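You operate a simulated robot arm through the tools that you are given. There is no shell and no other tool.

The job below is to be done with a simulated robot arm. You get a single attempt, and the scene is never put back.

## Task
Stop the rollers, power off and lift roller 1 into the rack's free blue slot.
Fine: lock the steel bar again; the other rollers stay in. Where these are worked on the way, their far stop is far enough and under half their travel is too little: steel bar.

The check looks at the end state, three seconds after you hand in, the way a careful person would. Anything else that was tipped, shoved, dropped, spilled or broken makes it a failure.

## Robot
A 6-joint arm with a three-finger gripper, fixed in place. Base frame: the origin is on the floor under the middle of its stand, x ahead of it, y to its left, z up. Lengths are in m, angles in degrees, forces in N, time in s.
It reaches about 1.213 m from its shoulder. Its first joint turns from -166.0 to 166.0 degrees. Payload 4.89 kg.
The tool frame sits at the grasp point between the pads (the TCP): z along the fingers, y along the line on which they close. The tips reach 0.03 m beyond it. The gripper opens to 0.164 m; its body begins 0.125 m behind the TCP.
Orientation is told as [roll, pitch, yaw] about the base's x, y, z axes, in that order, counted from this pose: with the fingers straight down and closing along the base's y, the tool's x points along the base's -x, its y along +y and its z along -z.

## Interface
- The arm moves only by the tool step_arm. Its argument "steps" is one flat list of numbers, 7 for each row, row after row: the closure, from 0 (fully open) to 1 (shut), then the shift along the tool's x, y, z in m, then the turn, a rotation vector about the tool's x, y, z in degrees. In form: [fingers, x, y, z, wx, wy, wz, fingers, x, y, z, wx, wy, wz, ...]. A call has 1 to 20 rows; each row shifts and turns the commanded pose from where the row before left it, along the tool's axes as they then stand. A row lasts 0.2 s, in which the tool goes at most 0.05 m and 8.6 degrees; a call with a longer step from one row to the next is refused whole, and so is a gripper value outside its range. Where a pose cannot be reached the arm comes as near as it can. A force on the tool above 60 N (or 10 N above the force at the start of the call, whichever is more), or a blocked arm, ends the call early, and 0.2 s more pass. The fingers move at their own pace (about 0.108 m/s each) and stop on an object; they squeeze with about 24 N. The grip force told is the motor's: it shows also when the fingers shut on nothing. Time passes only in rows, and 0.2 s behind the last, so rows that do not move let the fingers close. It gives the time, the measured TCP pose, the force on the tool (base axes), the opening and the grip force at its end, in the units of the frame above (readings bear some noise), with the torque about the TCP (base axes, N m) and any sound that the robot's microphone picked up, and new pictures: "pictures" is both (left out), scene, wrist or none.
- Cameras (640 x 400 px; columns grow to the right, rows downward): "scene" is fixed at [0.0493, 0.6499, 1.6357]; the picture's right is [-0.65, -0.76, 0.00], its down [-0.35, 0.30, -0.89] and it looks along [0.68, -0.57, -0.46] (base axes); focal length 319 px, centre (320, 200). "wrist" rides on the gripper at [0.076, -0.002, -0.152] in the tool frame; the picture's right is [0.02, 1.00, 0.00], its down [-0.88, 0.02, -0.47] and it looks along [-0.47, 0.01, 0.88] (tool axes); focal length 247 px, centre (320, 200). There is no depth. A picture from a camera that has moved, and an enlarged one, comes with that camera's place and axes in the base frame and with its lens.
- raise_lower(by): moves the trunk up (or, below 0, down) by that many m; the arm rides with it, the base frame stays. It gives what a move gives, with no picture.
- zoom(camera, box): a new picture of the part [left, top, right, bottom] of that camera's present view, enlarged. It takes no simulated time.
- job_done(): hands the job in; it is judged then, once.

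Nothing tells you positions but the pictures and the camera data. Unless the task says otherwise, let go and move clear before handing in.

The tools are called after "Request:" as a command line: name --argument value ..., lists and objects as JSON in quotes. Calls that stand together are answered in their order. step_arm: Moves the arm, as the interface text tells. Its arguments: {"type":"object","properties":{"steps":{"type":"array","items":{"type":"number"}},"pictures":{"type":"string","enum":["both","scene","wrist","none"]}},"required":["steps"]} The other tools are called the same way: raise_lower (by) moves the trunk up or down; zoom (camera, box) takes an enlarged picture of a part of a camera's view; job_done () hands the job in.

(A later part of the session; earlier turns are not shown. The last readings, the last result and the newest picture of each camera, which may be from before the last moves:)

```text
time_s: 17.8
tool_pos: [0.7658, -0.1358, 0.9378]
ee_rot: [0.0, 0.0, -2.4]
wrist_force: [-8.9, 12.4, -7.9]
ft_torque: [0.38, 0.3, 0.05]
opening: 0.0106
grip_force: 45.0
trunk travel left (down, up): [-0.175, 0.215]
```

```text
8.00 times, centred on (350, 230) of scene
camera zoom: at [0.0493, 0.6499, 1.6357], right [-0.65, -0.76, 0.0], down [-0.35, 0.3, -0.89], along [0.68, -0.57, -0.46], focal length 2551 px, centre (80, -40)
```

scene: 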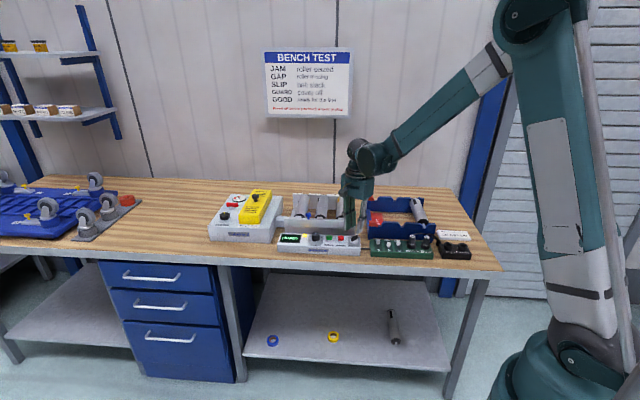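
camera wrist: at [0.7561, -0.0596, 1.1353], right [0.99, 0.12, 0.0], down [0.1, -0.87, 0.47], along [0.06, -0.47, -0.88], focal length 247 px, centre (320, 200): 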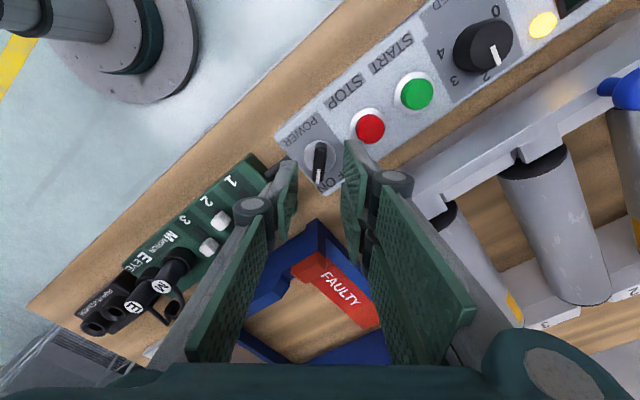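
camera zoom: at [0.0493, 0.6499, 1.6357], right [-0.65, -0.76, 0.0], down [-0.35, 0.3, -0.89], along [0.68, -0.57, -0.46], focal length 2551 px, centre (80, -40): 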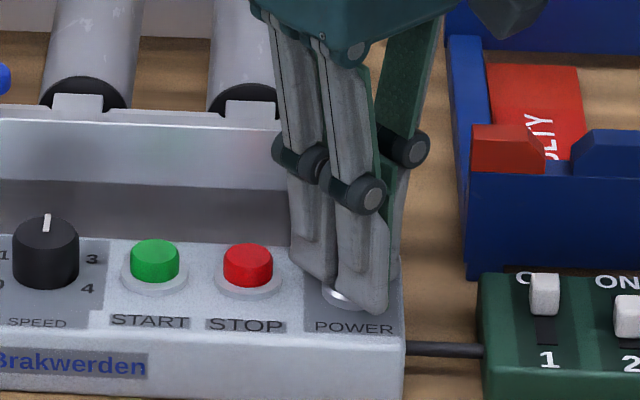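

Now release the paddle with a small opening, rise straight up, and turn the tool back square with the bench.

Request:
step_arm --steps '[0.88, 0, 0, 0, 0, 0, 0, 0.88, 0, 0, 0, 0, 0, 0, 0.88, 0, 0, -0.02, 0, 0, 0, 0.88, 0, 0, -0.04, 0, 0, 0, 0.88, 0, 0, -0.04, 0, 0, 0, 0.88, 0, 0, -0.03, 0, 0, 7.4, 0.88, 0, 0, -0.02, 0, 0, 7.4, 0.7, 0, 0, 0, 0, 0, 7.4, 0.5, 0, 0, 0, 0, 0, 7.4, 0.3, 0, 0, 0, 0, 0, 7.4, 0, 0, 0, 0, 0, 0, 7, 0, 0, 0, 0, 0, 0, 0]'

Request:
zoom --camera "scene" --box '[268, 188, 378, 263]'

Request:
zoom --camera "wrist" --box '[240, 100, 500, 270]'

```text
time_s: 20.4
tool_pos: [0.7655, -0.1383, 1.0875]
ee_rot: [0.0, 0.0, -46.5]
wrist_force: [-0.3, 0.5, -0.5]
ft_torque: [0.03, -0.01, 0.02]
opening: 0.1639
grip_force: 0.0
trunk travel left (down, up): [-0.175, 0.215]
camera wrist: at [0.7104, -0.0833, 1.2396], right [0.71, 0.7, 0.0], down [0.62, -0.63, 0.47], along [0.33, -0.34, -0.88], focal length 247 px, centre (320, 200)
```

scene: 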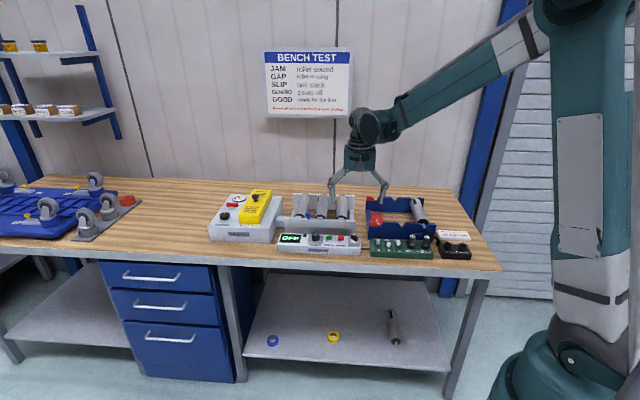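
wrist: 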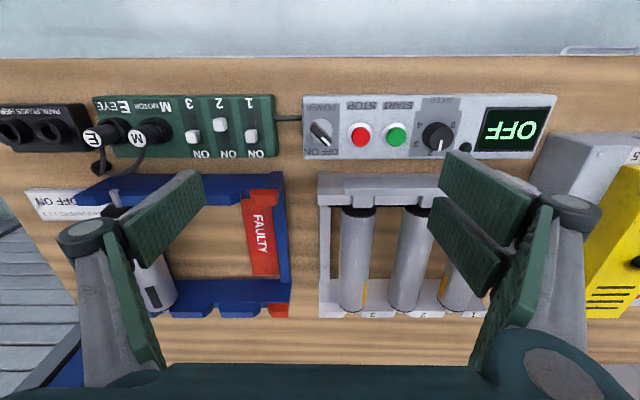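

```text
5.33 times, centred on (323, 226) of scene
camera zoom: at [0.0493, 0.6499, 1.6357], right [-0.65, -0.76, 0.0], down [-0.35, 0.3, -0.89], along [0.68, -0.57, -0.46], focal length 1700 px, centre (304, 64)
```

zoom: 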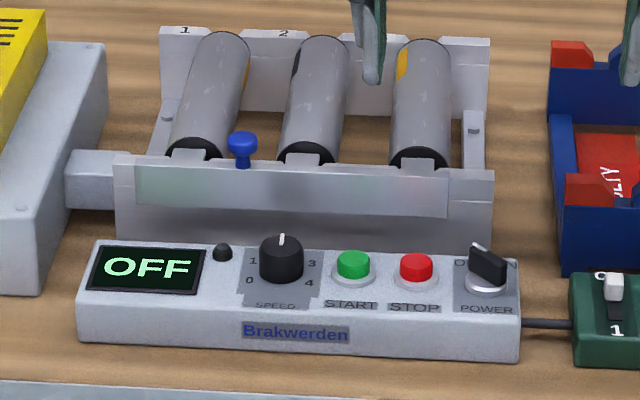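

```text
2.35 times, centred on (370, 185) of wrist
camera zoom: at [0.7104, -0.0833, 1.2396], right [0.71, 0.7, 0.0], down [0.62, -0.63, 0.47], along [0.33, -0.34, -0.88], focal length 581 px, centre (202, 235)
```

zoom: 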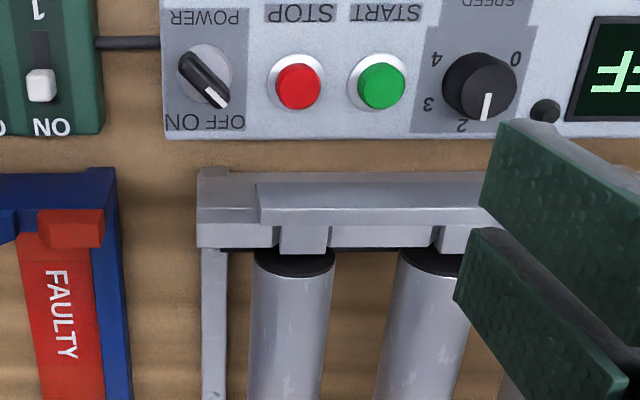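

POWER is OFF. Next is the steel bar: its blue knob is around (0.944, −0.047, 0.96). I'll move over there, staying high, for a close look.

Request:
step_arm --steps '[0, 0, 0, -0.03, 0, 0, -1.2, 0, -0.005, 0.046, 0, 0, 0, 0, 0, -0.005, 0.046, 0, 0, 0, 0, 0, -0.005, 0.046, 0, 0, 0, 0, 0, -0.005, 0.046, 0, 0, 0, 0, 0, 0, 0, 0, 0, 0, 0]'

Request:
zoom --camera "wrist" --box '[220, 150, 420, 275]'

Request:
zoom --camera "wrist" --box '[170, 180, 430, 350]'

```text
time_s: 21.8
tool_pos: [0.9097, -0.0223, 1.1195]
ee_rot: [0.0, 0.0, -45.2]
wrist_force: [0.7, 0.1, -0.4]
ft_torque: [-0.02, 0.09, 0.03]
opening: 0.1643
grip_force: 0.1
trunk travel left (down, up): [-0.175, 0.215]
camera wrist: at [0.8546, 0.0312, 1.2707], right [0.69, 0.72, 0.0], down [0.63, -0.61, 0.47], along [0.34, -0.33, -0.88], focal length 247 px, centre (320, 200)
```

scene: 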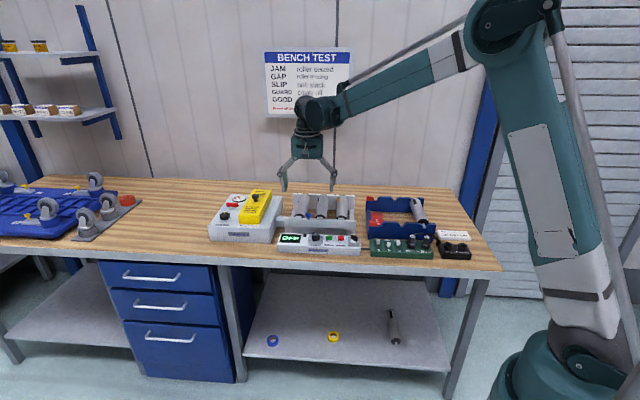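
wrist: 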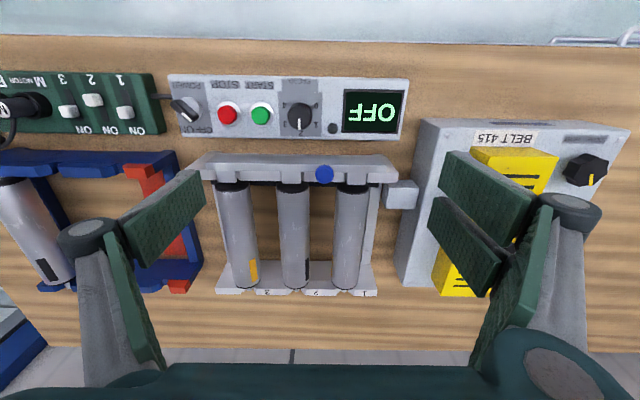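

```text
3.20 times, centred on (320, 212) of wrist
camera zoom: at [0.8546, 0.0312, 1.2707], right [0.69, 0.72, 0.0], down [0.63, -0.61, 0.47], along [0.34, -0.33, -0.88], focal length 790 px, centre (320, 160)
```

zoom: 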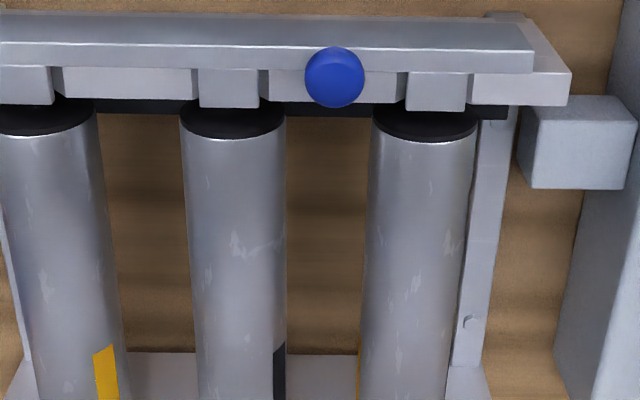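

```text
2.35 times, centred on (300, 265) of wrist
camera zoom: at [0.8546, 0.0312, 1.2707], right [0.69, 0.72, 0.0], down [0.63, -0.61, 0.47], along [0.34, -0.33, -0.88], focal length 581 px, centre (367, 47)
```

zoom: 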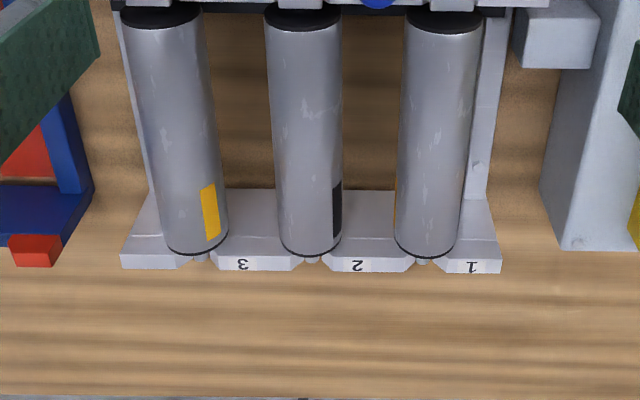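

The bar runs along the front rail with tabs over the three axle notches. There's spare rail on the wrist-left side (−u), so it should slide that way. I'll close the fingers and hover just to the +u side of the blue knob.

Request:
step_arm --steps '[1, -0.0085, 0.0175, 0, 0, 0, 0, 1, -0.0085, 0.0175, 0, 0, 0, 0, 1, 0, 0, 0.03, 0, 0, 0, 1, 0, 0, 0.035, 0, 0, 0, 1, 0, 0, 0.03, 0, 0, 0, 1, 0, 0, 0, 0, 0, 0]'

Request:
zoom --camera "wrist" --box '[220, 120, 420, 245]'

Request:
zoom --camera "scene" --box '[270, 185, 350, 235]'

```text
time_s: 23.2
tool_pos: [0.9473, -0.0107, 1.0235]
ee_rot: [0.0, 0.1, -45.1]
wrist_force: [0.7, -0.1, -0.8]
ft_torque: [0.02, 0.06, 0.03]
opening: 0.0001
grip_force: 23.9
trunk travel left (down, up): [-0.175, 0.215]
camera wrist: at [0.8913, 0.0433, 1.1751], right [0.69, 0.72, 0.0], down [0.63, -0.61, 0.47], along [0.34, -0.33, -0.88], focal length 247 px, centre (320, 200)
```

scene: 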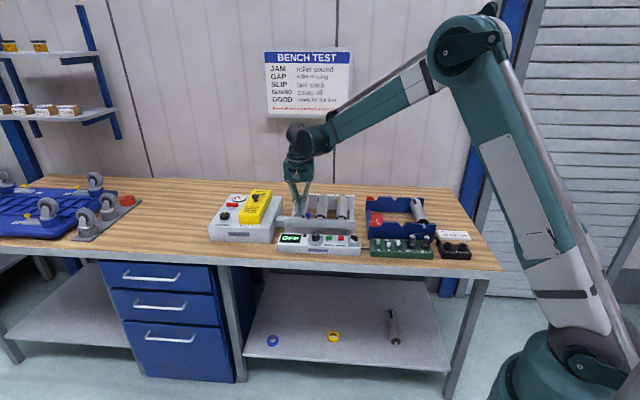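
wrist: 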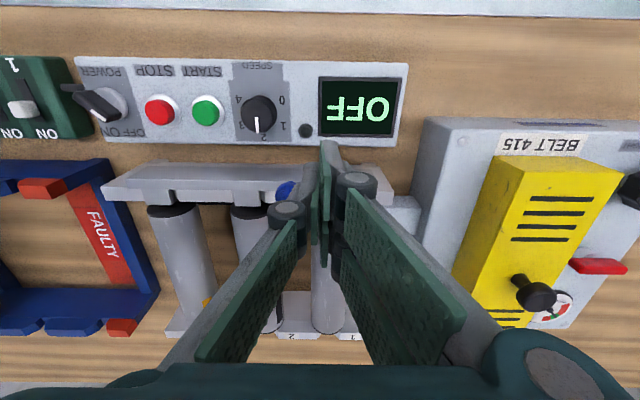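

```text
3.20 times, centred on (320, 182) of wrist
camera zoom: at [0.8913, 0.0433, 1.1751], right [0.69, 0.72, 0.0], down [0.63, -0.61, 0.47], along [0.34, -0.33, -0.88], focal length 790 px, centre (320, 256)
```

zoom: 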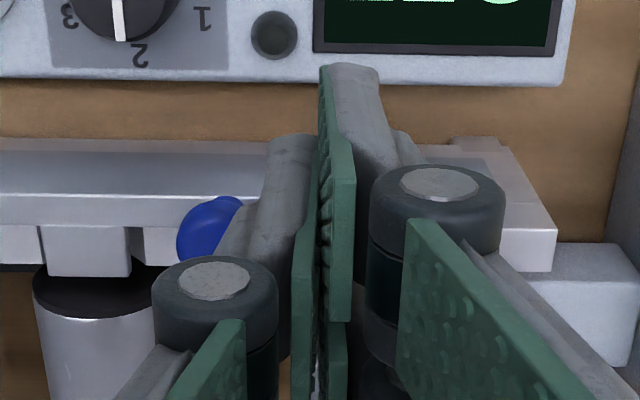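

```text
8.00 times, centred on (310, 210) of scene
camera zoom: at [0.0493, 0.6499, 1.6357], right [-0.65, -0.76, 0.0], down [-0.35, 0.3, -0.89], along [0.68, -0.57, -0.46], focal length 2551 px, centre (400, 120)
```

zoom: 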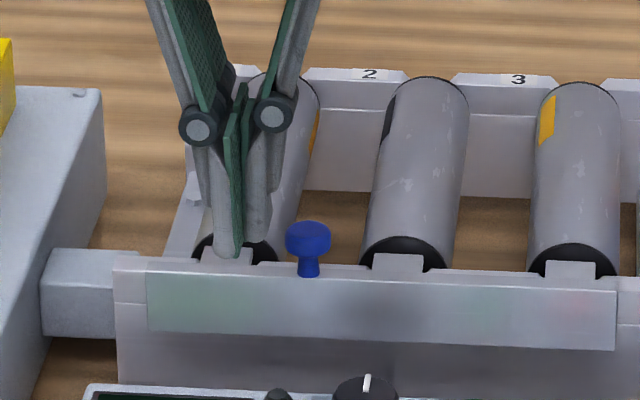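

Clear beside the knob. I'll descend to knob-head level in steps, checking force and the scene view.

Request:
step_arm --steps '[1, 0, 0, 0.012, 0, 0, 0, 1, 0, 0, 0.012, 0, 0, 0, 1, 0, 0, 0.004, 0, 0, 0]' --pictures "none"

Request:
zoom --camera "scene" --box '[280, 195, 340, 235]'

Request:
zoom --camera "wrist" --box '[220, 120, 420, 245]'

```text
time_s: 24.0
tool_pos: [0.9484, -0.0098, 0.9943]
ee_rot: [0.0, 0.0, -45.2]
wrist_force: [0.7, 1.3, -0.7]
ft_torque: [-0.04, 0.03, 0.04]
opening: 0.0
grip_force: 23.8
trunk travel left (down, up): [-0.175, 0.215]
```

```text
10.00 times, centred on (310, 215) of scene
camera zoom: at [0.0493, 0.6499, 1.6357], right [-0.65, -0.76, 0.0], down [-0.35, 0.3, -0.89], along [0.68, -0.57, -0.46], focal length 3188 px, centre (420, 50)
```

zoom: 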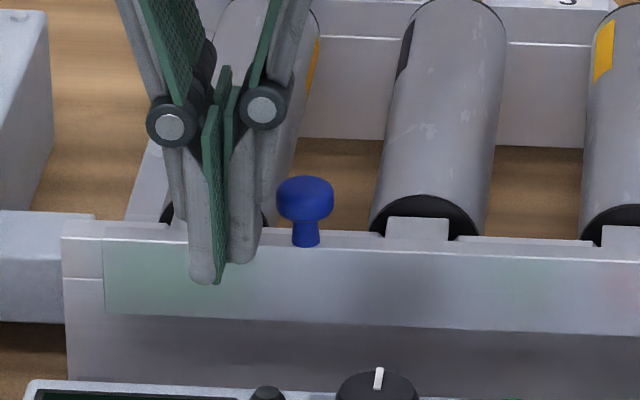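

```text
3.20 times, centred on (320, 182) of wrist
camera zoom: at [0.8911, 0.0435, 1.1469], right [0.69, 0.72, 0.0], down [0.63, -0.61, 0.47], along [0.34, -0.33, -0.88], focal length 790 px, centre (320, 256)
```

zoom: 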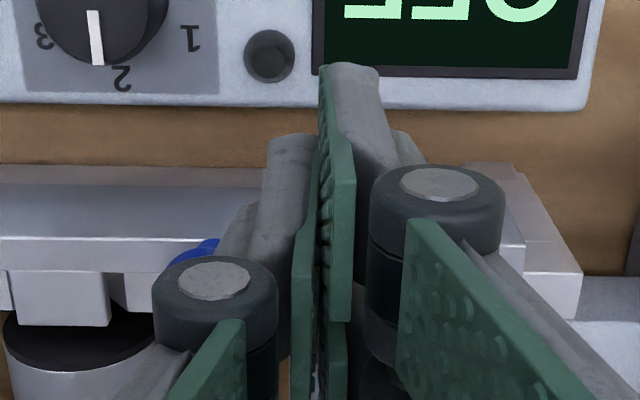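

The rear fingertip is level with the lower half of the knob head, about 1 cm above the bar top. Now I'll push toward −u in small steps and watch the force.

Request:
step_arm --steps '[1, 0, 0, 0.003, 0, 0, 0, 1, 0, -0.006, 0, 0, 0, 0, 1, 0, -0.006, 0, 0, 0, 0, 1, 0, -0.006, 0, 0, 0, 0, 1, 0, -0.004, 0, 0, 0, 0]' --pictures "none"

Request:
zoom --camera "scene" --box '[280, 195, 340, 235]'

```text
time_s: 25.2
tool_pos: [0.9296, -0.0248, 0.9914]
ee_rot: [0.0, -0.1, -45.3]
wrist_force: [-0.5, 0.5, 0.3]
ft_torque: [0.04, 0.02, 0.0]
opening: 0.0
grip_force: 24.2
trunk travel left (down, up): [-0.175, 0.215]
```

```text
10.00 times, centred on (310, 215) of scene
camera zoom: at [0.0493, 0.6499, 1.6357], right [-0.65, -0.76, 0.0], down [-0.35, 0.3, -0.89], along [0.68, -0.57, -0.46], focal length 3188 px, centre (420, 50)
```

zoom: 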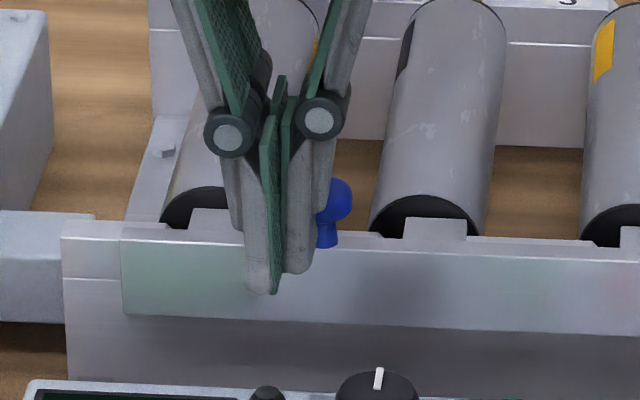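

The bar is sliding with little force (about 8 mm so far). I'll keep pushing toward its far stop.

Request:
step_arm --steps '[1, 0, -0.006, 0, 0, 0, 0, 1, 0, -0.006, 0, 0, 0, 0, 1, 0, -0.005, 0, 0, 0, 0]' --pictures "none"

Request:
zoom --camera "scene" --box '[280, 195, 360, 240]'

```text
time_s: 26.0
tool_pos: [0.9184, -0.0366, 0.9922]
ee_rot: [0.0, 0.0, -45.2]
wrist_force: [-0.9, 0.7, 0.7]
ft_torque: [-0.02, 0.0, 0.03]
opening: 0.0
grip_force: 23.8
trunk travel left (down, up): [-0.175, 0.215]
```

```text
8.00 times, centred on (320, 218) of scene
camera zoom: at [0.0493, 0.6499, 1.6357], right [-0.65, -0.76, 0.0], down [-0.35, 0.3, -0.89], along [0.68, -0.57, -0.46], focal length 2551 px, centre (320, 60)
```

zoom: 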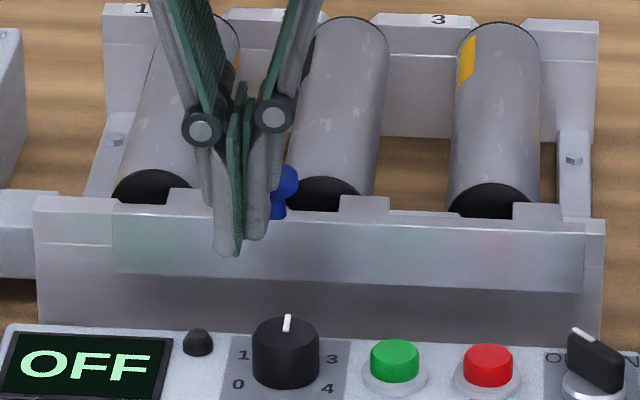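

Request:
step_arm --steps '[1, 0, -0.005, 0, 0, 0, 0, 1, 0, -0.004, 0, 0, 0, 0]' --pictures "none"

Request:
zoom --camera "scene" --box '[280, 195, 360, 240]'

```text
time_s: 26.6
tool_pos: [0.9122, -0.0437, 0.9922]
ee_rot: [-0.1, 0.0, -45.2]
wrist_force: [0.1, 0.1, -0.3]
ft_torque: [-0.06, 0.03, -0.03]
opening: 0.0002
grip_force: 24.2
trunk travel left (down, up): [-0.175, 0.215]
```

```text
8.00 times, centred on (320, 218) of scene
camera zoom: at [0.0493, 0.6499, 1.6357], right [-0.65, -0.76, 0.0], down [-0.35, 0.3, -0.89], along [0.68, -0.57, -0.46], focal length 2551 px, centre (320, 60)
```

zoom: 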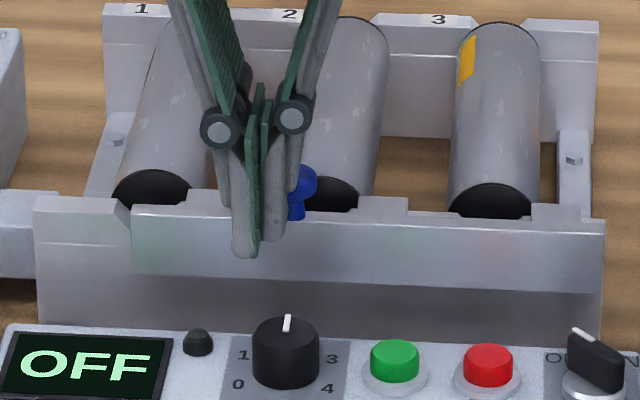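

The bar end is now about flush with the rail end, and the notches look uncovered. I'll push gently a few more millimetres to find the stop.

Request:
step_arm --steps '[1, 0, -0.003, 0, 0, 0, 0, 1, 0, -0.003, 0, 0, 0, 0]' --pictures "none"

Request:
zoom --camera "scene" --box '[280, 195, 360, 240]'

```text
time_s: 27.2
tool_pos: [0.9115, -0.0438, 0.9917]
ee_rot: [0.1, -0.1, -45.1]
wrist_force: [40.5, 23.0, 13.2]
ft_torque: [0.15, -0.92, 1.26]
opening: 0.0
grip_force: 23.9
trunk travel left (down, up): [-0.175, 0.215]
```

```text
8.00 times, centred on (320, 218) of scene
camera zoom: at [0.0493, 0.6499, 1.6357], right [-0.65, -0.76, 0.0], down [-0.35, 0.3, -0.89], along [0.68, -0.57, -0.46], focal length 2551 px, centre (320, 60)
```

zoom: 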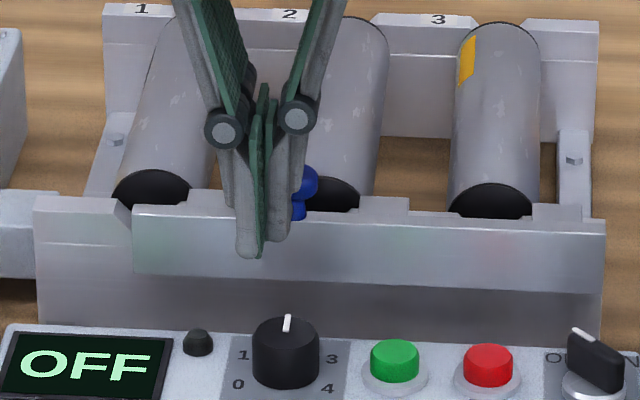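

I've hit the far stop (force jumped to about 46 N), so the bar is fully open. I'll back off, rise, open the fingers and look down at roller 1.

Request:
step_arm --steps '[1, 0, 0.006, 0, 0, 0, 0, 1, 0, 0.008, 0, 0, 0, 0, 1, 0, 0, -0.03, 0, 0, 0, 1, 0, 0, -0.04, 0, 0, 0, 1, 0, 0.01, -0.04, 0, 0, 0, 0.5, -0.02, 0.02, -0.03, 0, 0, 0, 0.2, -0.03, 0.02, 0, 0, 0, 0, 0, -0.03, 0, 0, 0, 0, 0, 0, 0, 0, 0, 0, 0, 0, 0, 0, 0, 0, 0, 0, 0]'

Request:
zoom --camera "wrist" --box '[220, 110, 420, 235]'

Request:
zoom --camera "wrist" --box '[220, 150, 420, 275]'

Request:
zoom --camera "scene" --box '[270, 185, 350, 235]'

```text
time_s: 29.4
tool_pos: [1.009, -0.0591, 1.1309]
ee_rot: [0.0, 0.0, -45.2]
wrist_force: [0.3, 0.4, -0.2]
ft_torque: [0.07, 0.01, -0.02]
opening: 0.164
grip_force: 0.0
trunk travel left (down, up): [-0.175, 0.215]
camera wrist: at [0.9535, -0.0063, 1.2839], right [0.69, 0.72, 0.0], down [0.63, -0.61, 0.47], along [0.34, -0.33, -0.88], focal length 247 px, centre (320, 200)
```

scene: 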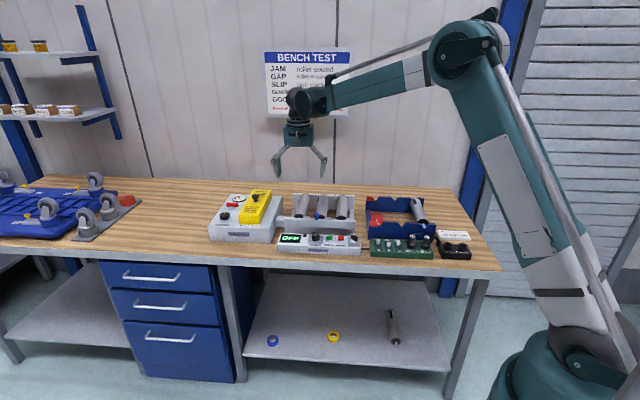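
wrist: 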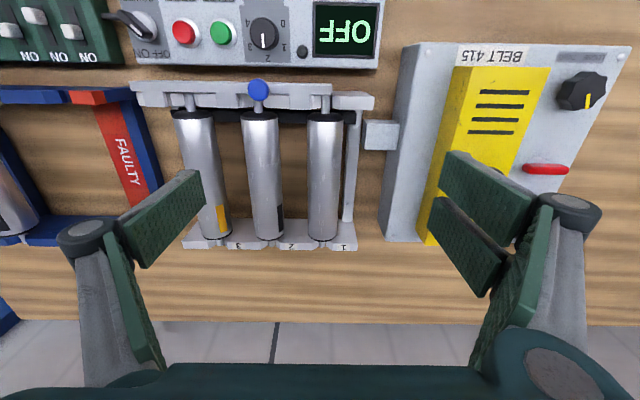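

```text
3.20 times, centred on (320, 172) of wrist
camera zoom: at [0.9535, -0.0063, 1.2839], right [0.69, 0.72, 0.0], down [0.63, -0.61, 0.47], along [0.34, -0.33, -0.88], focal length 790 px, centre (320, 288)
```

zoom: 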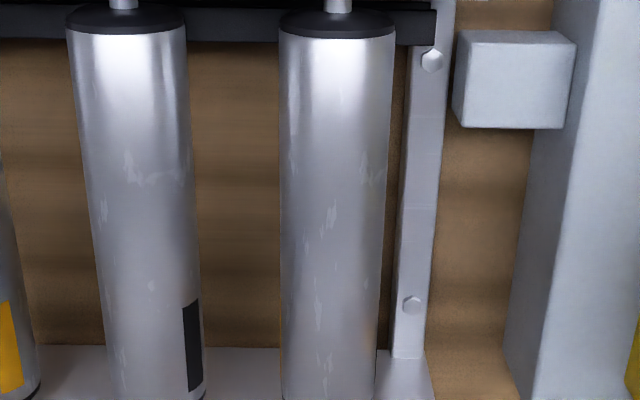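

```text
3.20 times, centred on (320, 212) of wrist
camera zoom: at [0.9535, -0.0063, 1.2839], right [0.69, 0.72, 0.0], down [0.63, -0.61, 0.47], along [0.34, -0.33, -0.88], focal length 790 px, centre (320, 160)
```

zoom: 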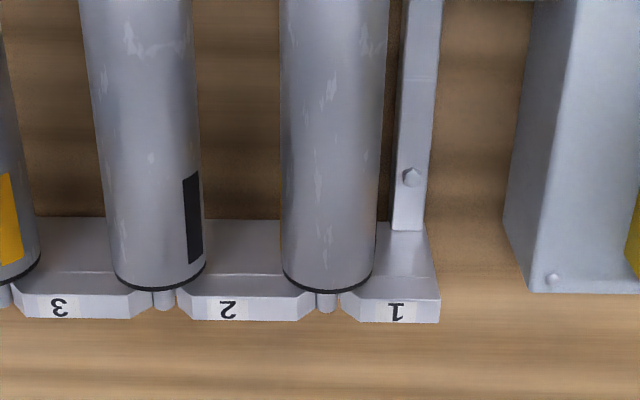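

```text
8.00 times, centred on (310, 210) of scene
camera zoom: at [0.0493, 0.6499, 1.6357], right [-0.65, -0.76, 0.0], down [-0.35, 0.3, -0.89], along [0.68, -0.57, -0.46], focal length 2551 px, centre (400, 120)
```

zoom: 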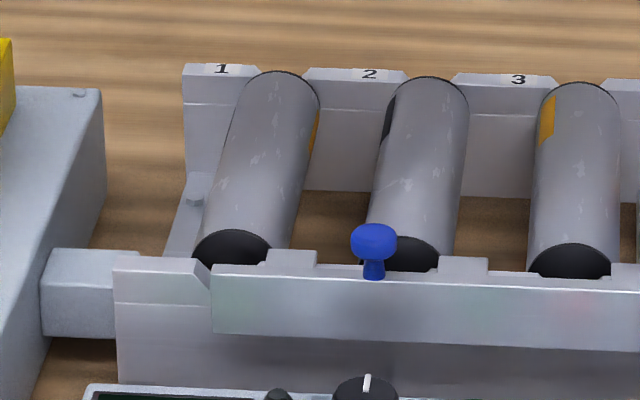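

Roller 1 is the one next to the drive block (label "1" beside it). Its axle is visible at both ends. I'll zoom in on the front notch to be sure the bar's tab is clear.

Request:
zoom --camera "wrist" --box '[220, 70, 400, 150]'

Request:
zoom --camera "wrist" --box '[120, 65, 400, 265]'

Request:
zoom --camera "scene" --box '[355, 185, 445, 245]'

```text
3.56 times, centred on (310, 110) of wrist
camera zoom: at [0.9535, -0.0063, 1.2839], right [0.69, 0.72, 0.0], down [0.63, -0.61, 0.47], along [0.34, -0.33, -0.88], focal length 878 px, centre (356, 520)
```

zoom: 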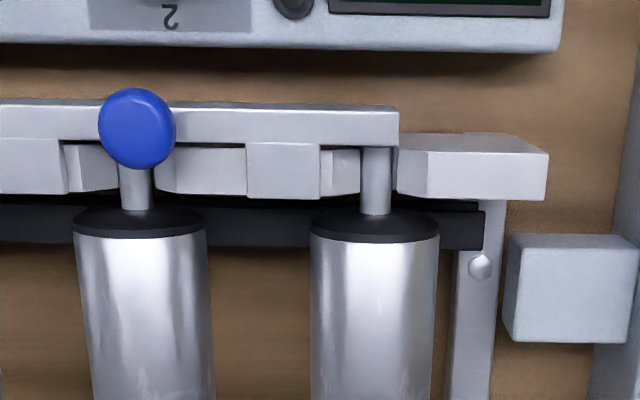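

```text
2.00 times, centred on (260, 165) of wrist
camera zoom: at [0.9535, -0.0063, 1.2839], right [0.69, 0.72, 0.0], down [0.63, -0.61, 0.47], along [0.34, -0.33, -0.88], focal length 494 px, centre (440, 270)
```

zoom: 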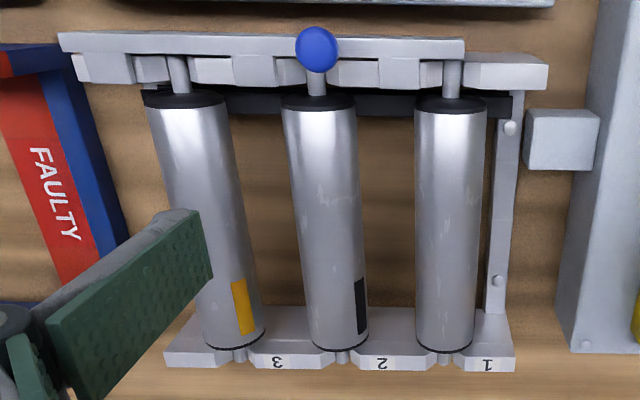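

```text
6.67 times, centred on (400, 215) of scene
camera zoom: at [0.0493, 0.6499, 1.6357], right [-0.65, -0.76, 0.0], down [-0.35, 0.3, -0.89], along [0.68, -0.57, -0.46], focal length 2126 px, centre (-213, 100)
```

zoom: 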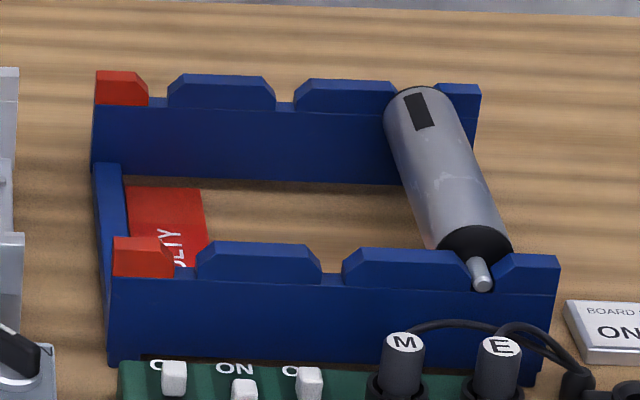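

The bar's tabs are clear and roller 1's axle is exposed at the front. I place roller 1's centre near (1.061, −0.104), with its axis at z ≈ 0.94 and running along −45°. I'll move above it with the fingers at about 65 mm.

Request:
step_arm --steps '[0.6, -0.0228, 0.0019, 0.02, 0, 0, 0, 0.6, -0.0228, 0.0019, 0.03, 0, 0, 0, 0.6, -0.0228, 0.0019, 0.03, 0, 0, 0, 0.6, 0, 0, 0, 0, 0, 0, 0.6, 0, 0, 0, 0, 0, 0]'

Request:
zoom --camera "wrist" --box '[200, 60, 440, 210]'

Request:
zoom --camera "scene" --box '[265, 165, 355, 225]'

```text
time_s: 30.6
tool_pos: [1.0631, -0.1044, 1.0522]
ee_rot: [-0.1, 0.1, -45.2]
wrist_force: [0.3, 0.5, -0.2]
ft_torque: [0.04, 0.08, -0.03]
opening: 0.0655
grip_force: 0.0
trunk travel left (down, up): [-0.175, 0.215]
camera wrist: at [1.0068, -0.0507, 1.2038], right [0.69, 0.72, 0.0], down [0.63, -0.61, 0.47], along [0.34, -0.33, -0.88], focal length 247 px, centre (320, 200)
```

scene: 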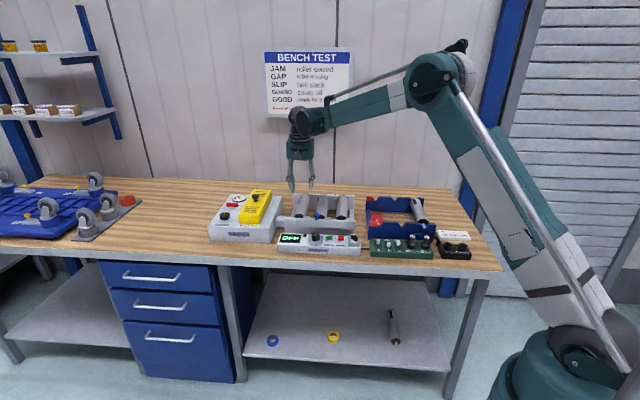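
wrist: 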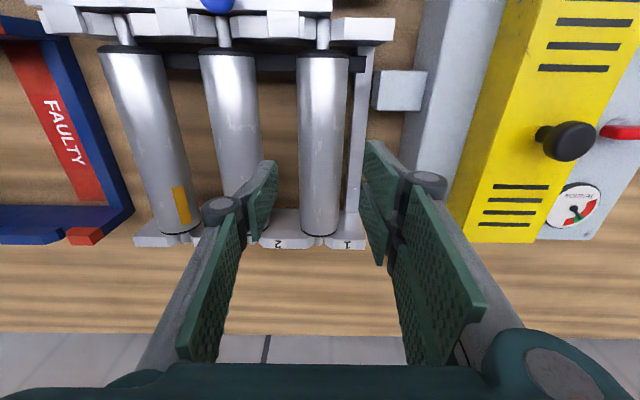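

```text
2.67 times, centred on (320, 135) of wrist
camera zoom: at [1.0068, -0.0507, 1.2038], right [0.69, 0.72, 0.0], down [0.63, -0.61, 0.47], along [0.34, -0.33, -0.88], focal length 659 px, centre (320, 373)
```

zoom: 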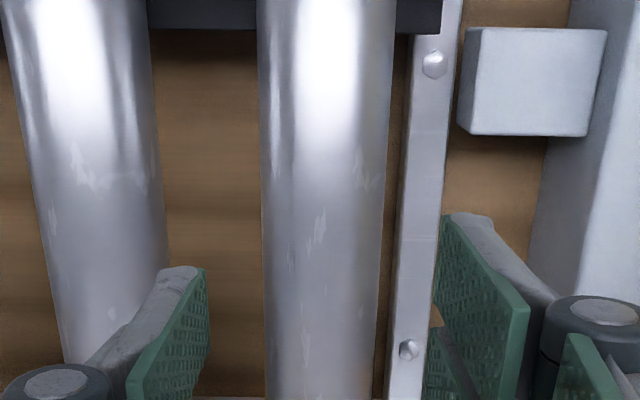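

```text
6.67 times, centred on (310, 195) of scene
camera zoom: at [0.0493, 0.6499, 1.6357], right [-0.65, -0.76, 0.0], down [-0.35, 0.3, -0.89], along [0.68, -0.57, -0.46], focal length 2126 px, centre (387, 233)
```

zoom: 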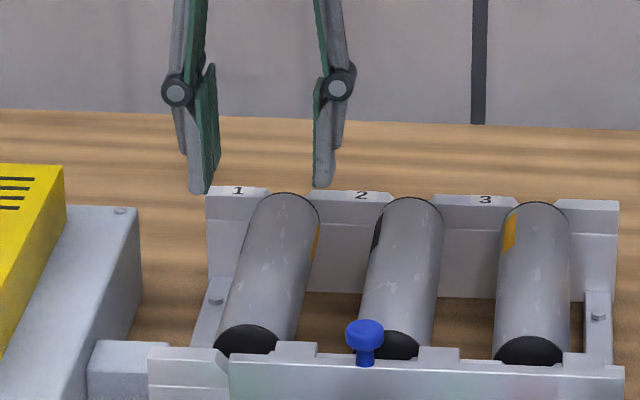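

Laterally aligned to about 1 mm. I'll descend straddling roller 1, first partway.

Request:
step_arm --steps '[0.6, -0.004, 0.001, 0.025, 0, 0, 0, 0.6, 0, 0, 0.025, 0, 0, 0, 0.6, 0, 0, 0.02, 0, 0, 0, 0.6, 0, 0, 0, 0, 0, 0]' --pictures "none"

Request:
zoom --camera "wrist" --box '[200, 60, 440, 210]'

Request:
zoom --camera "scene" --box '[265, 170, 355, 230]'

```text
time_s: 31.6
tool_pos: [1.0669, -0.105, 0.9814]
ee_rot: [0.0, 0.0, -45.1]
wrist_force: [1.4, -0.7, 0.0]
ft_torque: [0.01, 0.06, 0.01]
opening: 0.066
grip_force: 0.0
trunk travel left (down, up): [-0.175, 0.215]
```

```text
2.67 times, centred on (320, 135) of wrist
camera zoom: at [1.0102, -0.0523, 1.1334], right [0.69, 0.72, 0.0], down [0.63, -0.61, 0.47], along [0.34, -0.33, -0.88], focal length 659 px, centre (320, 373)
```

zoom: 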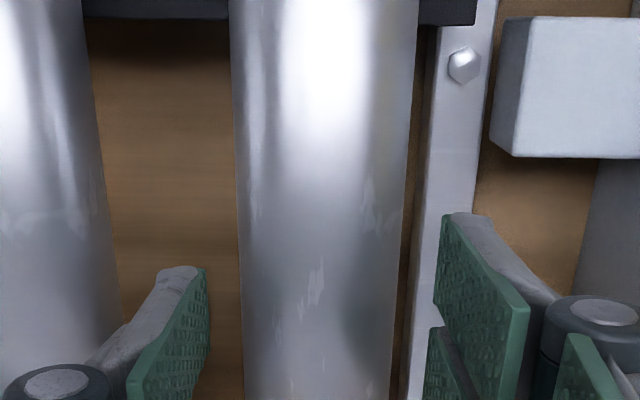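

```text
6.67 times, centred on (310, 200) of scene
camera zoom: at [0.0493, 0.6499, 1.6357], right [-0.65, -0.76, 0.0], down [-0.35, 0.3, -0.89], along [0.68, -0.57, -0.46], focal length 2126 px, centre (387, 200)
```

zoom: 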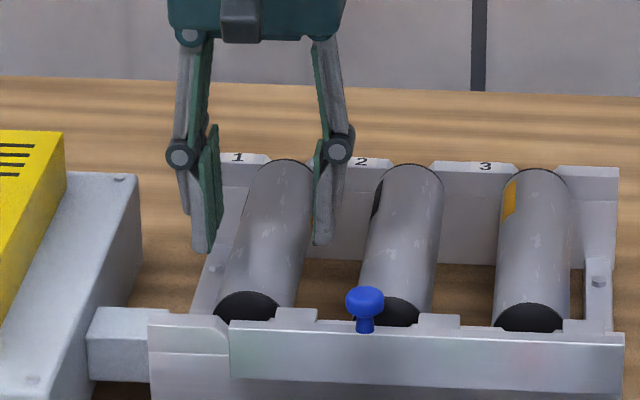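

Request:
step_arm --steps '[0.6, 0, -0.001, 0.018, 0, 0, 0, 0.6, 0, 0, 0.018, 0, 0, 0, 0.6, 0, 0, 0, 0, 0, 0]' --pictures "none"

Request:
zoom --camera "scene" --box '[265, 170, 355, 230]'

Request:
zoom --camera "wrist" --box '[200, 60, 440, 210]'

```text
time_s: 32.4
tool_pos: [1.0645, -0.1066, 0.9458]
ee_rot: [0.0, 0.0, -45.3]
wrist_force: [0.1, 0.5, 0.1]
ft_torque: [0.02, 0.02, 0.04]
opening: 0.0654
grip_force: 0.1
trunk travel left (down, up): [-0.175, 0.215]
```

```text
6.67 times, centred on (310, 200) of scene
camera zoom: at [0.0493, 0.6499, 1.6357], right [-0.65, -0.76, 0.0], down [-0.35, 0.3, -0.89], along [0.68, -0.57, -0.46], focal length 2126 px, centre (387, 200)
```

zoom: 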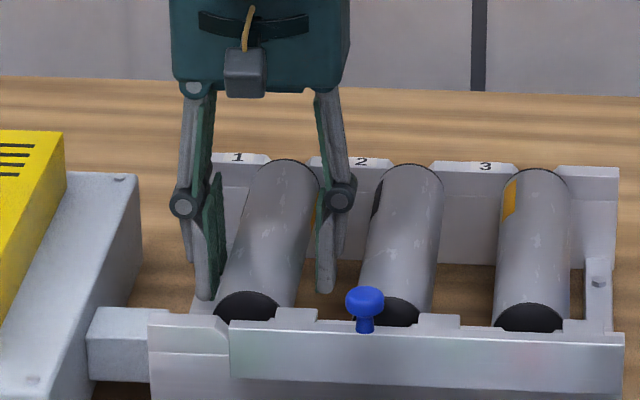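

```text
2.67 times, centred on (320, 135) of wrist
camera zoom: at [1.0091, -0.0527, 1.0974], right [0.69, 0.72, 0.0], down [0.63, -0.61, 0.47], along [0.34, -0.33, -0.88], focal length 659 px, centre (320, 373)
```

zoom: 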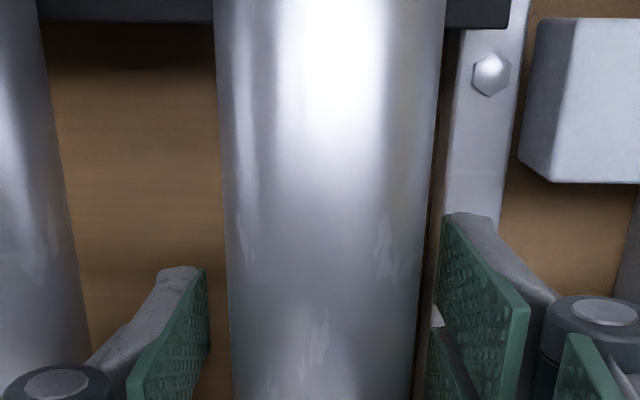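

Fingers are down either side of roller 1 with no contact. I'll lower 4 mm and close on it.

Request:
step_arm --steps '[0.6, 0, 0.001, 0.004, 0, 0, 0, 0.75, 0, 0, 0, 0, 0, 0, 1, 0, 0, 0, 0, 0, 0, 1, 0, 0, 0, 0, 0, 0]' --pictures "none"

Request:
zoom --camera "scene" --box '[265, 170, 355, 230]'

Request:
zoom --camera "wrist" --box '[200, 60, 440, 210]'

```text
time_s: 33.4
tool_pos: [1.0661, -0.1057, 0.9417]
ee_rot: [0.0, 0.1, -45.3]
wrist_force: [-0.8, 0.3, 0.0]
ft_torque: [-0.01, 0.01, 0.14]
opening: 0.0486
grip_force: 23.8
trunk travel left (down, up): [-0.175, 0.215]
```

```text
6.67 times, centred on (310, 200) of scene
camera zoom: at [0.0493, 0.6499, 1.6357], right [-0.65, -0.76, 0.0], down [-0.35, 0.3, -0.89], along [0.68, -0.57, -0.46], focal length 2126 px, centre (387, 200)
```

zoom: 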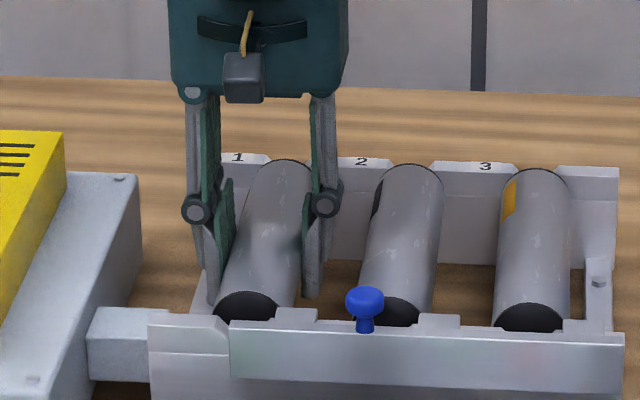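

```text
2.67 times, centred on (320, 135) of wrist
camera zoom: at [1.0099, -0.0522, 1.0938], right [0.69, 0.72, 0.0], down [0.63, -0.61, 0.47], along [0.34, -0.33, -0.88], focal length 659 px, centre (320, 373)
```

zoom: 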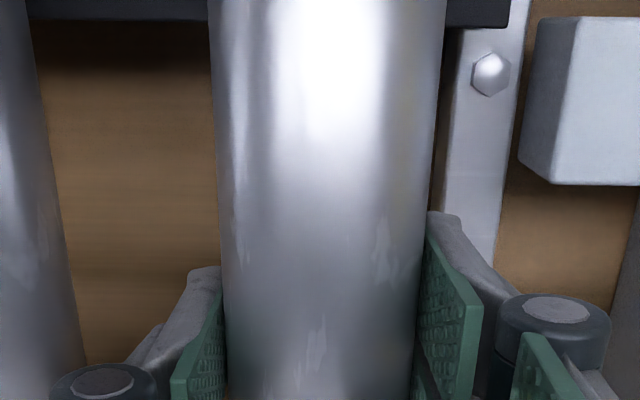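

Gripped at 48.6 mm. I'll lift gently first and watch for any catching.

Request:
step_arm --steps '[1, 0, 0, -0.005, 0, 0, 0, 1, 0, 0, -0.005, 0, 0, 0, 1, 0, 0, -0.008, 0, 0, 0, 1, 0, 0, -0.01, 0, 0, 0]' --pictures "none"

Request:
zoom --camera "scene" --box '[265, 170, 355, 230]'

```text
time_s: 34.4
tool_pos: [1.0653, -0.1069, 0.9693]
ee_rot: [0.0, 0.0, -45.2]
wrist_force: [0.5, -0.3, -5.3]
ft_torque: [0.02, 0.04, 0.0]
opening: 0.0484
grip_force: 23.9
trunk travel left (down, up): [-0.175, 0.215]
```

```text
6.67 times, centred on (310, 200) of scene
camera zoom: at [0.0493, 0.6499, 1.6357], right [-0.65, -0.76, 0.0], down [-0.35, 0.3, -0.89], along [0.68, -0.57, -0.46], focal length 2126 px, centre (387, 200)
```

zoom: 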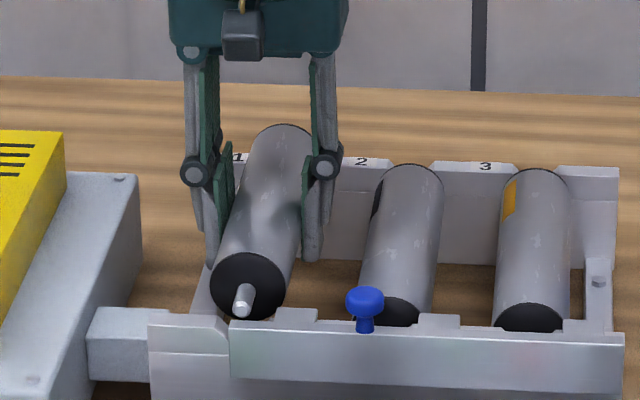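

Roller 1 came free cleanly, weighs about 5 N and hangs level. I'll lift it high and carry it toward the rack, stopping short so I can look at the slots.

Request:
step_arm --steps '[1, 0, 0, -0.03, 0, 0, 0, 1, 0, 0, -0.04, 0, 0, 0, 1, 0, 0, -0.04, 0, 0, 0, 1, 0, 0, -0.03, 0, 0, 0, 1, 0, -0.03, 0, 0, 0, 0, 1, 0, -0.045, 0, 0, 0, 0, 1, 0, -0.045, 0, 0, 0, 0, 1, 0, -0.045, 0, 0, 0, 0, 1, 0, -0.045, 0, 0, 0, 0, 1, 0, -0.045, 0, 0, 0, 0, 1, 0, -0.03, 0, 0, 0, 0, 1, 0, -0.015, 0, 0, 0, 0, 1, 0, 0, 0, 0, 0, 0]'

Request:
zoom --camera "wrist" --box '[0, 50, 320, 250]'

Request:
zoom --camera "scene" --box '[330, 165, 450, 245]'

```text
time_s: 37.2
tool_pos: [0.8538, -0.3182, 1.1106]
ee_rot: [0.0, 0.0, -45.2]
wrist_force: [-0.7, 0.1, -4.3]
ft_torque: [0.03, -0.04, -0.02]
opening: 0.0484
grip_force: 24.1
trunk travel left (down, up): [-0.175, 0.215]
camera wrist: at [0.7974, -0.2655, 1.262], right [0.69, 0.72, 0.0], down [0.63, -0.61, 0.47], along [0.34, -0.33, -0.88], focal length 247 px, centre (320, 200)
```

scene: 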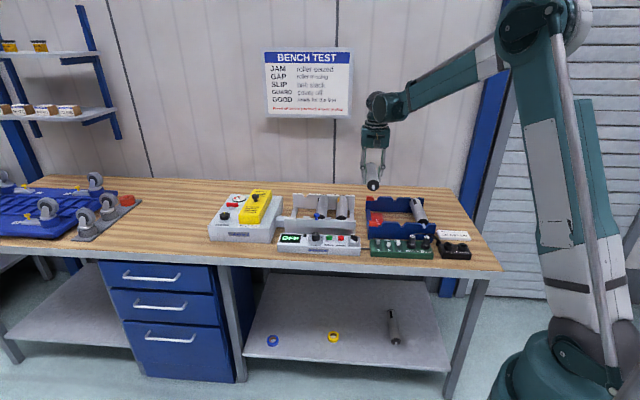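
wrist: 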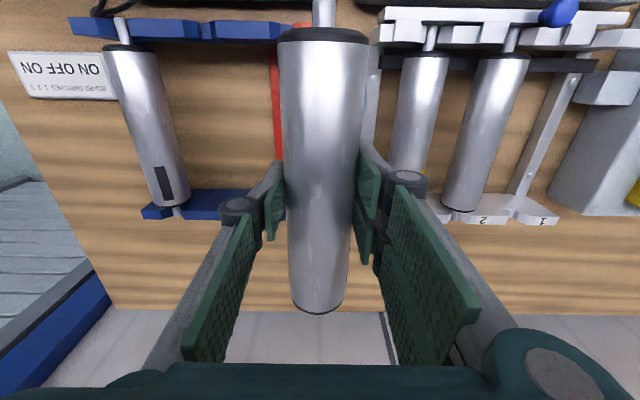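

```text
2.00 times, centred on (160, 150) of wrist
camera zoom: at [0.7974, -0.2655, 1.262], right [0.69, 0.72, 0.0], down [0.63, -0.61, 0.47], along [0.34, -0.33, -0.88], focal length 494 px, centre (640, 300)
```

zoom: 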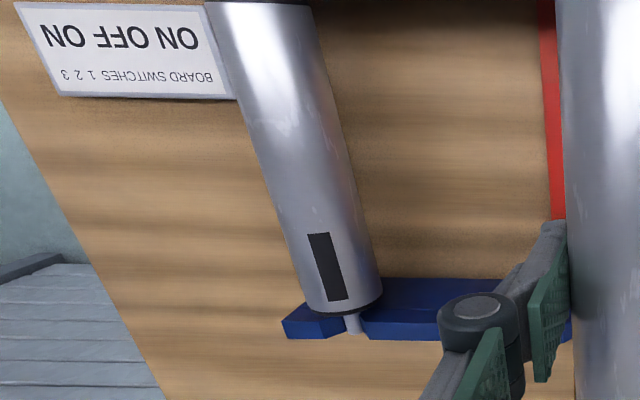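

```text
5.00 times, centred on (390, 205) of scene
camera zoom: at [0.0493, 0.6499, 1.6357], right [-0.65, -0.76, 0.0], down [-0.35, 0.3, -0.89], along [0.68, -0.57, -0.46], focal length 1594 px, centre (-30, 175)
```

zoom: 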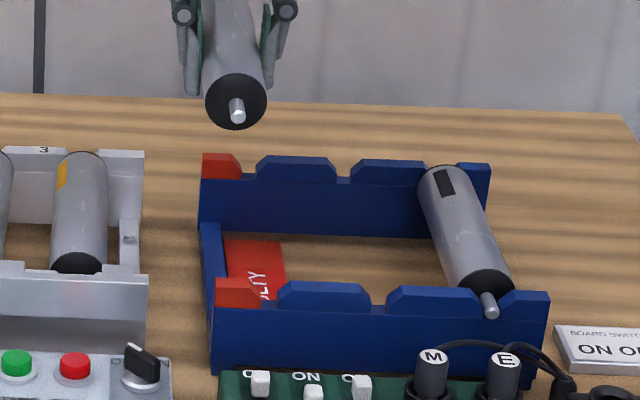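

The occupied right slot gives a reference for how a roller sits. I'll zoom on the rack's front and rear rails to locate the middle slot.

Request:
zoom --camera "wrist" --box '[60, 5, 330, 75]'

Request:
zoom --camera "wrist" --box '[120, 170, 300, 230]'

Request:
zoom --camera "scene" --box '[365, 190, 445, 245]'

```text
2.37 times, centred on (195, 40) of wrist
camera zoom: at [0.7974, -0.2655, 1.262], right [0.69, 0.72, 0.0], down [0.63, -0.61, 0.47], along [0.34, -0.33, -0.88], focal length 585 px, centre (616, 579)
```

zoom: 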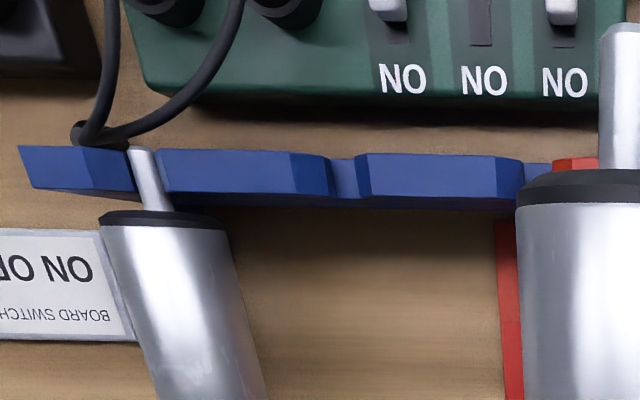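

```text
3.56 times, centred on (210, 200) of wrist
camera zoom: at [0.7974, -0.2655, 1.262], right [0.69, 0.72, 0.0], down [0.63, -0.61, 0.47], along [0.34, -0.33, -0.88], focal length 878 px, centre (711, 200)
```

zoom: 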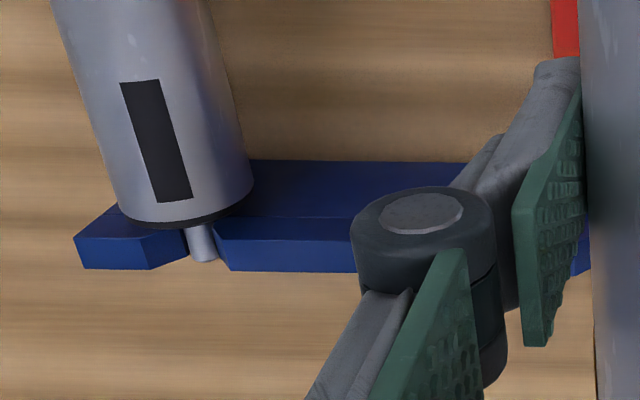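

```text
7.27 times, centred on (405, 218) of scene
camera zoom: at [0.0493, 0.6499, 1.6357], right [-0.65, -0.76, 0.0], down [-0.35, 0.3, -0.89], along [0.68, -0.57, -0.46], focal length 2319 px, centre (-298, 73)
```

zoom: 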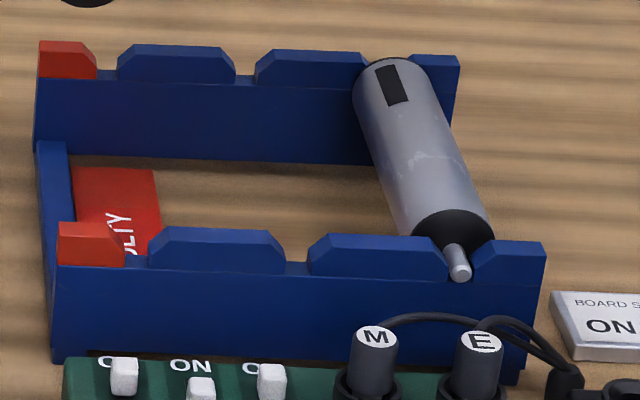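

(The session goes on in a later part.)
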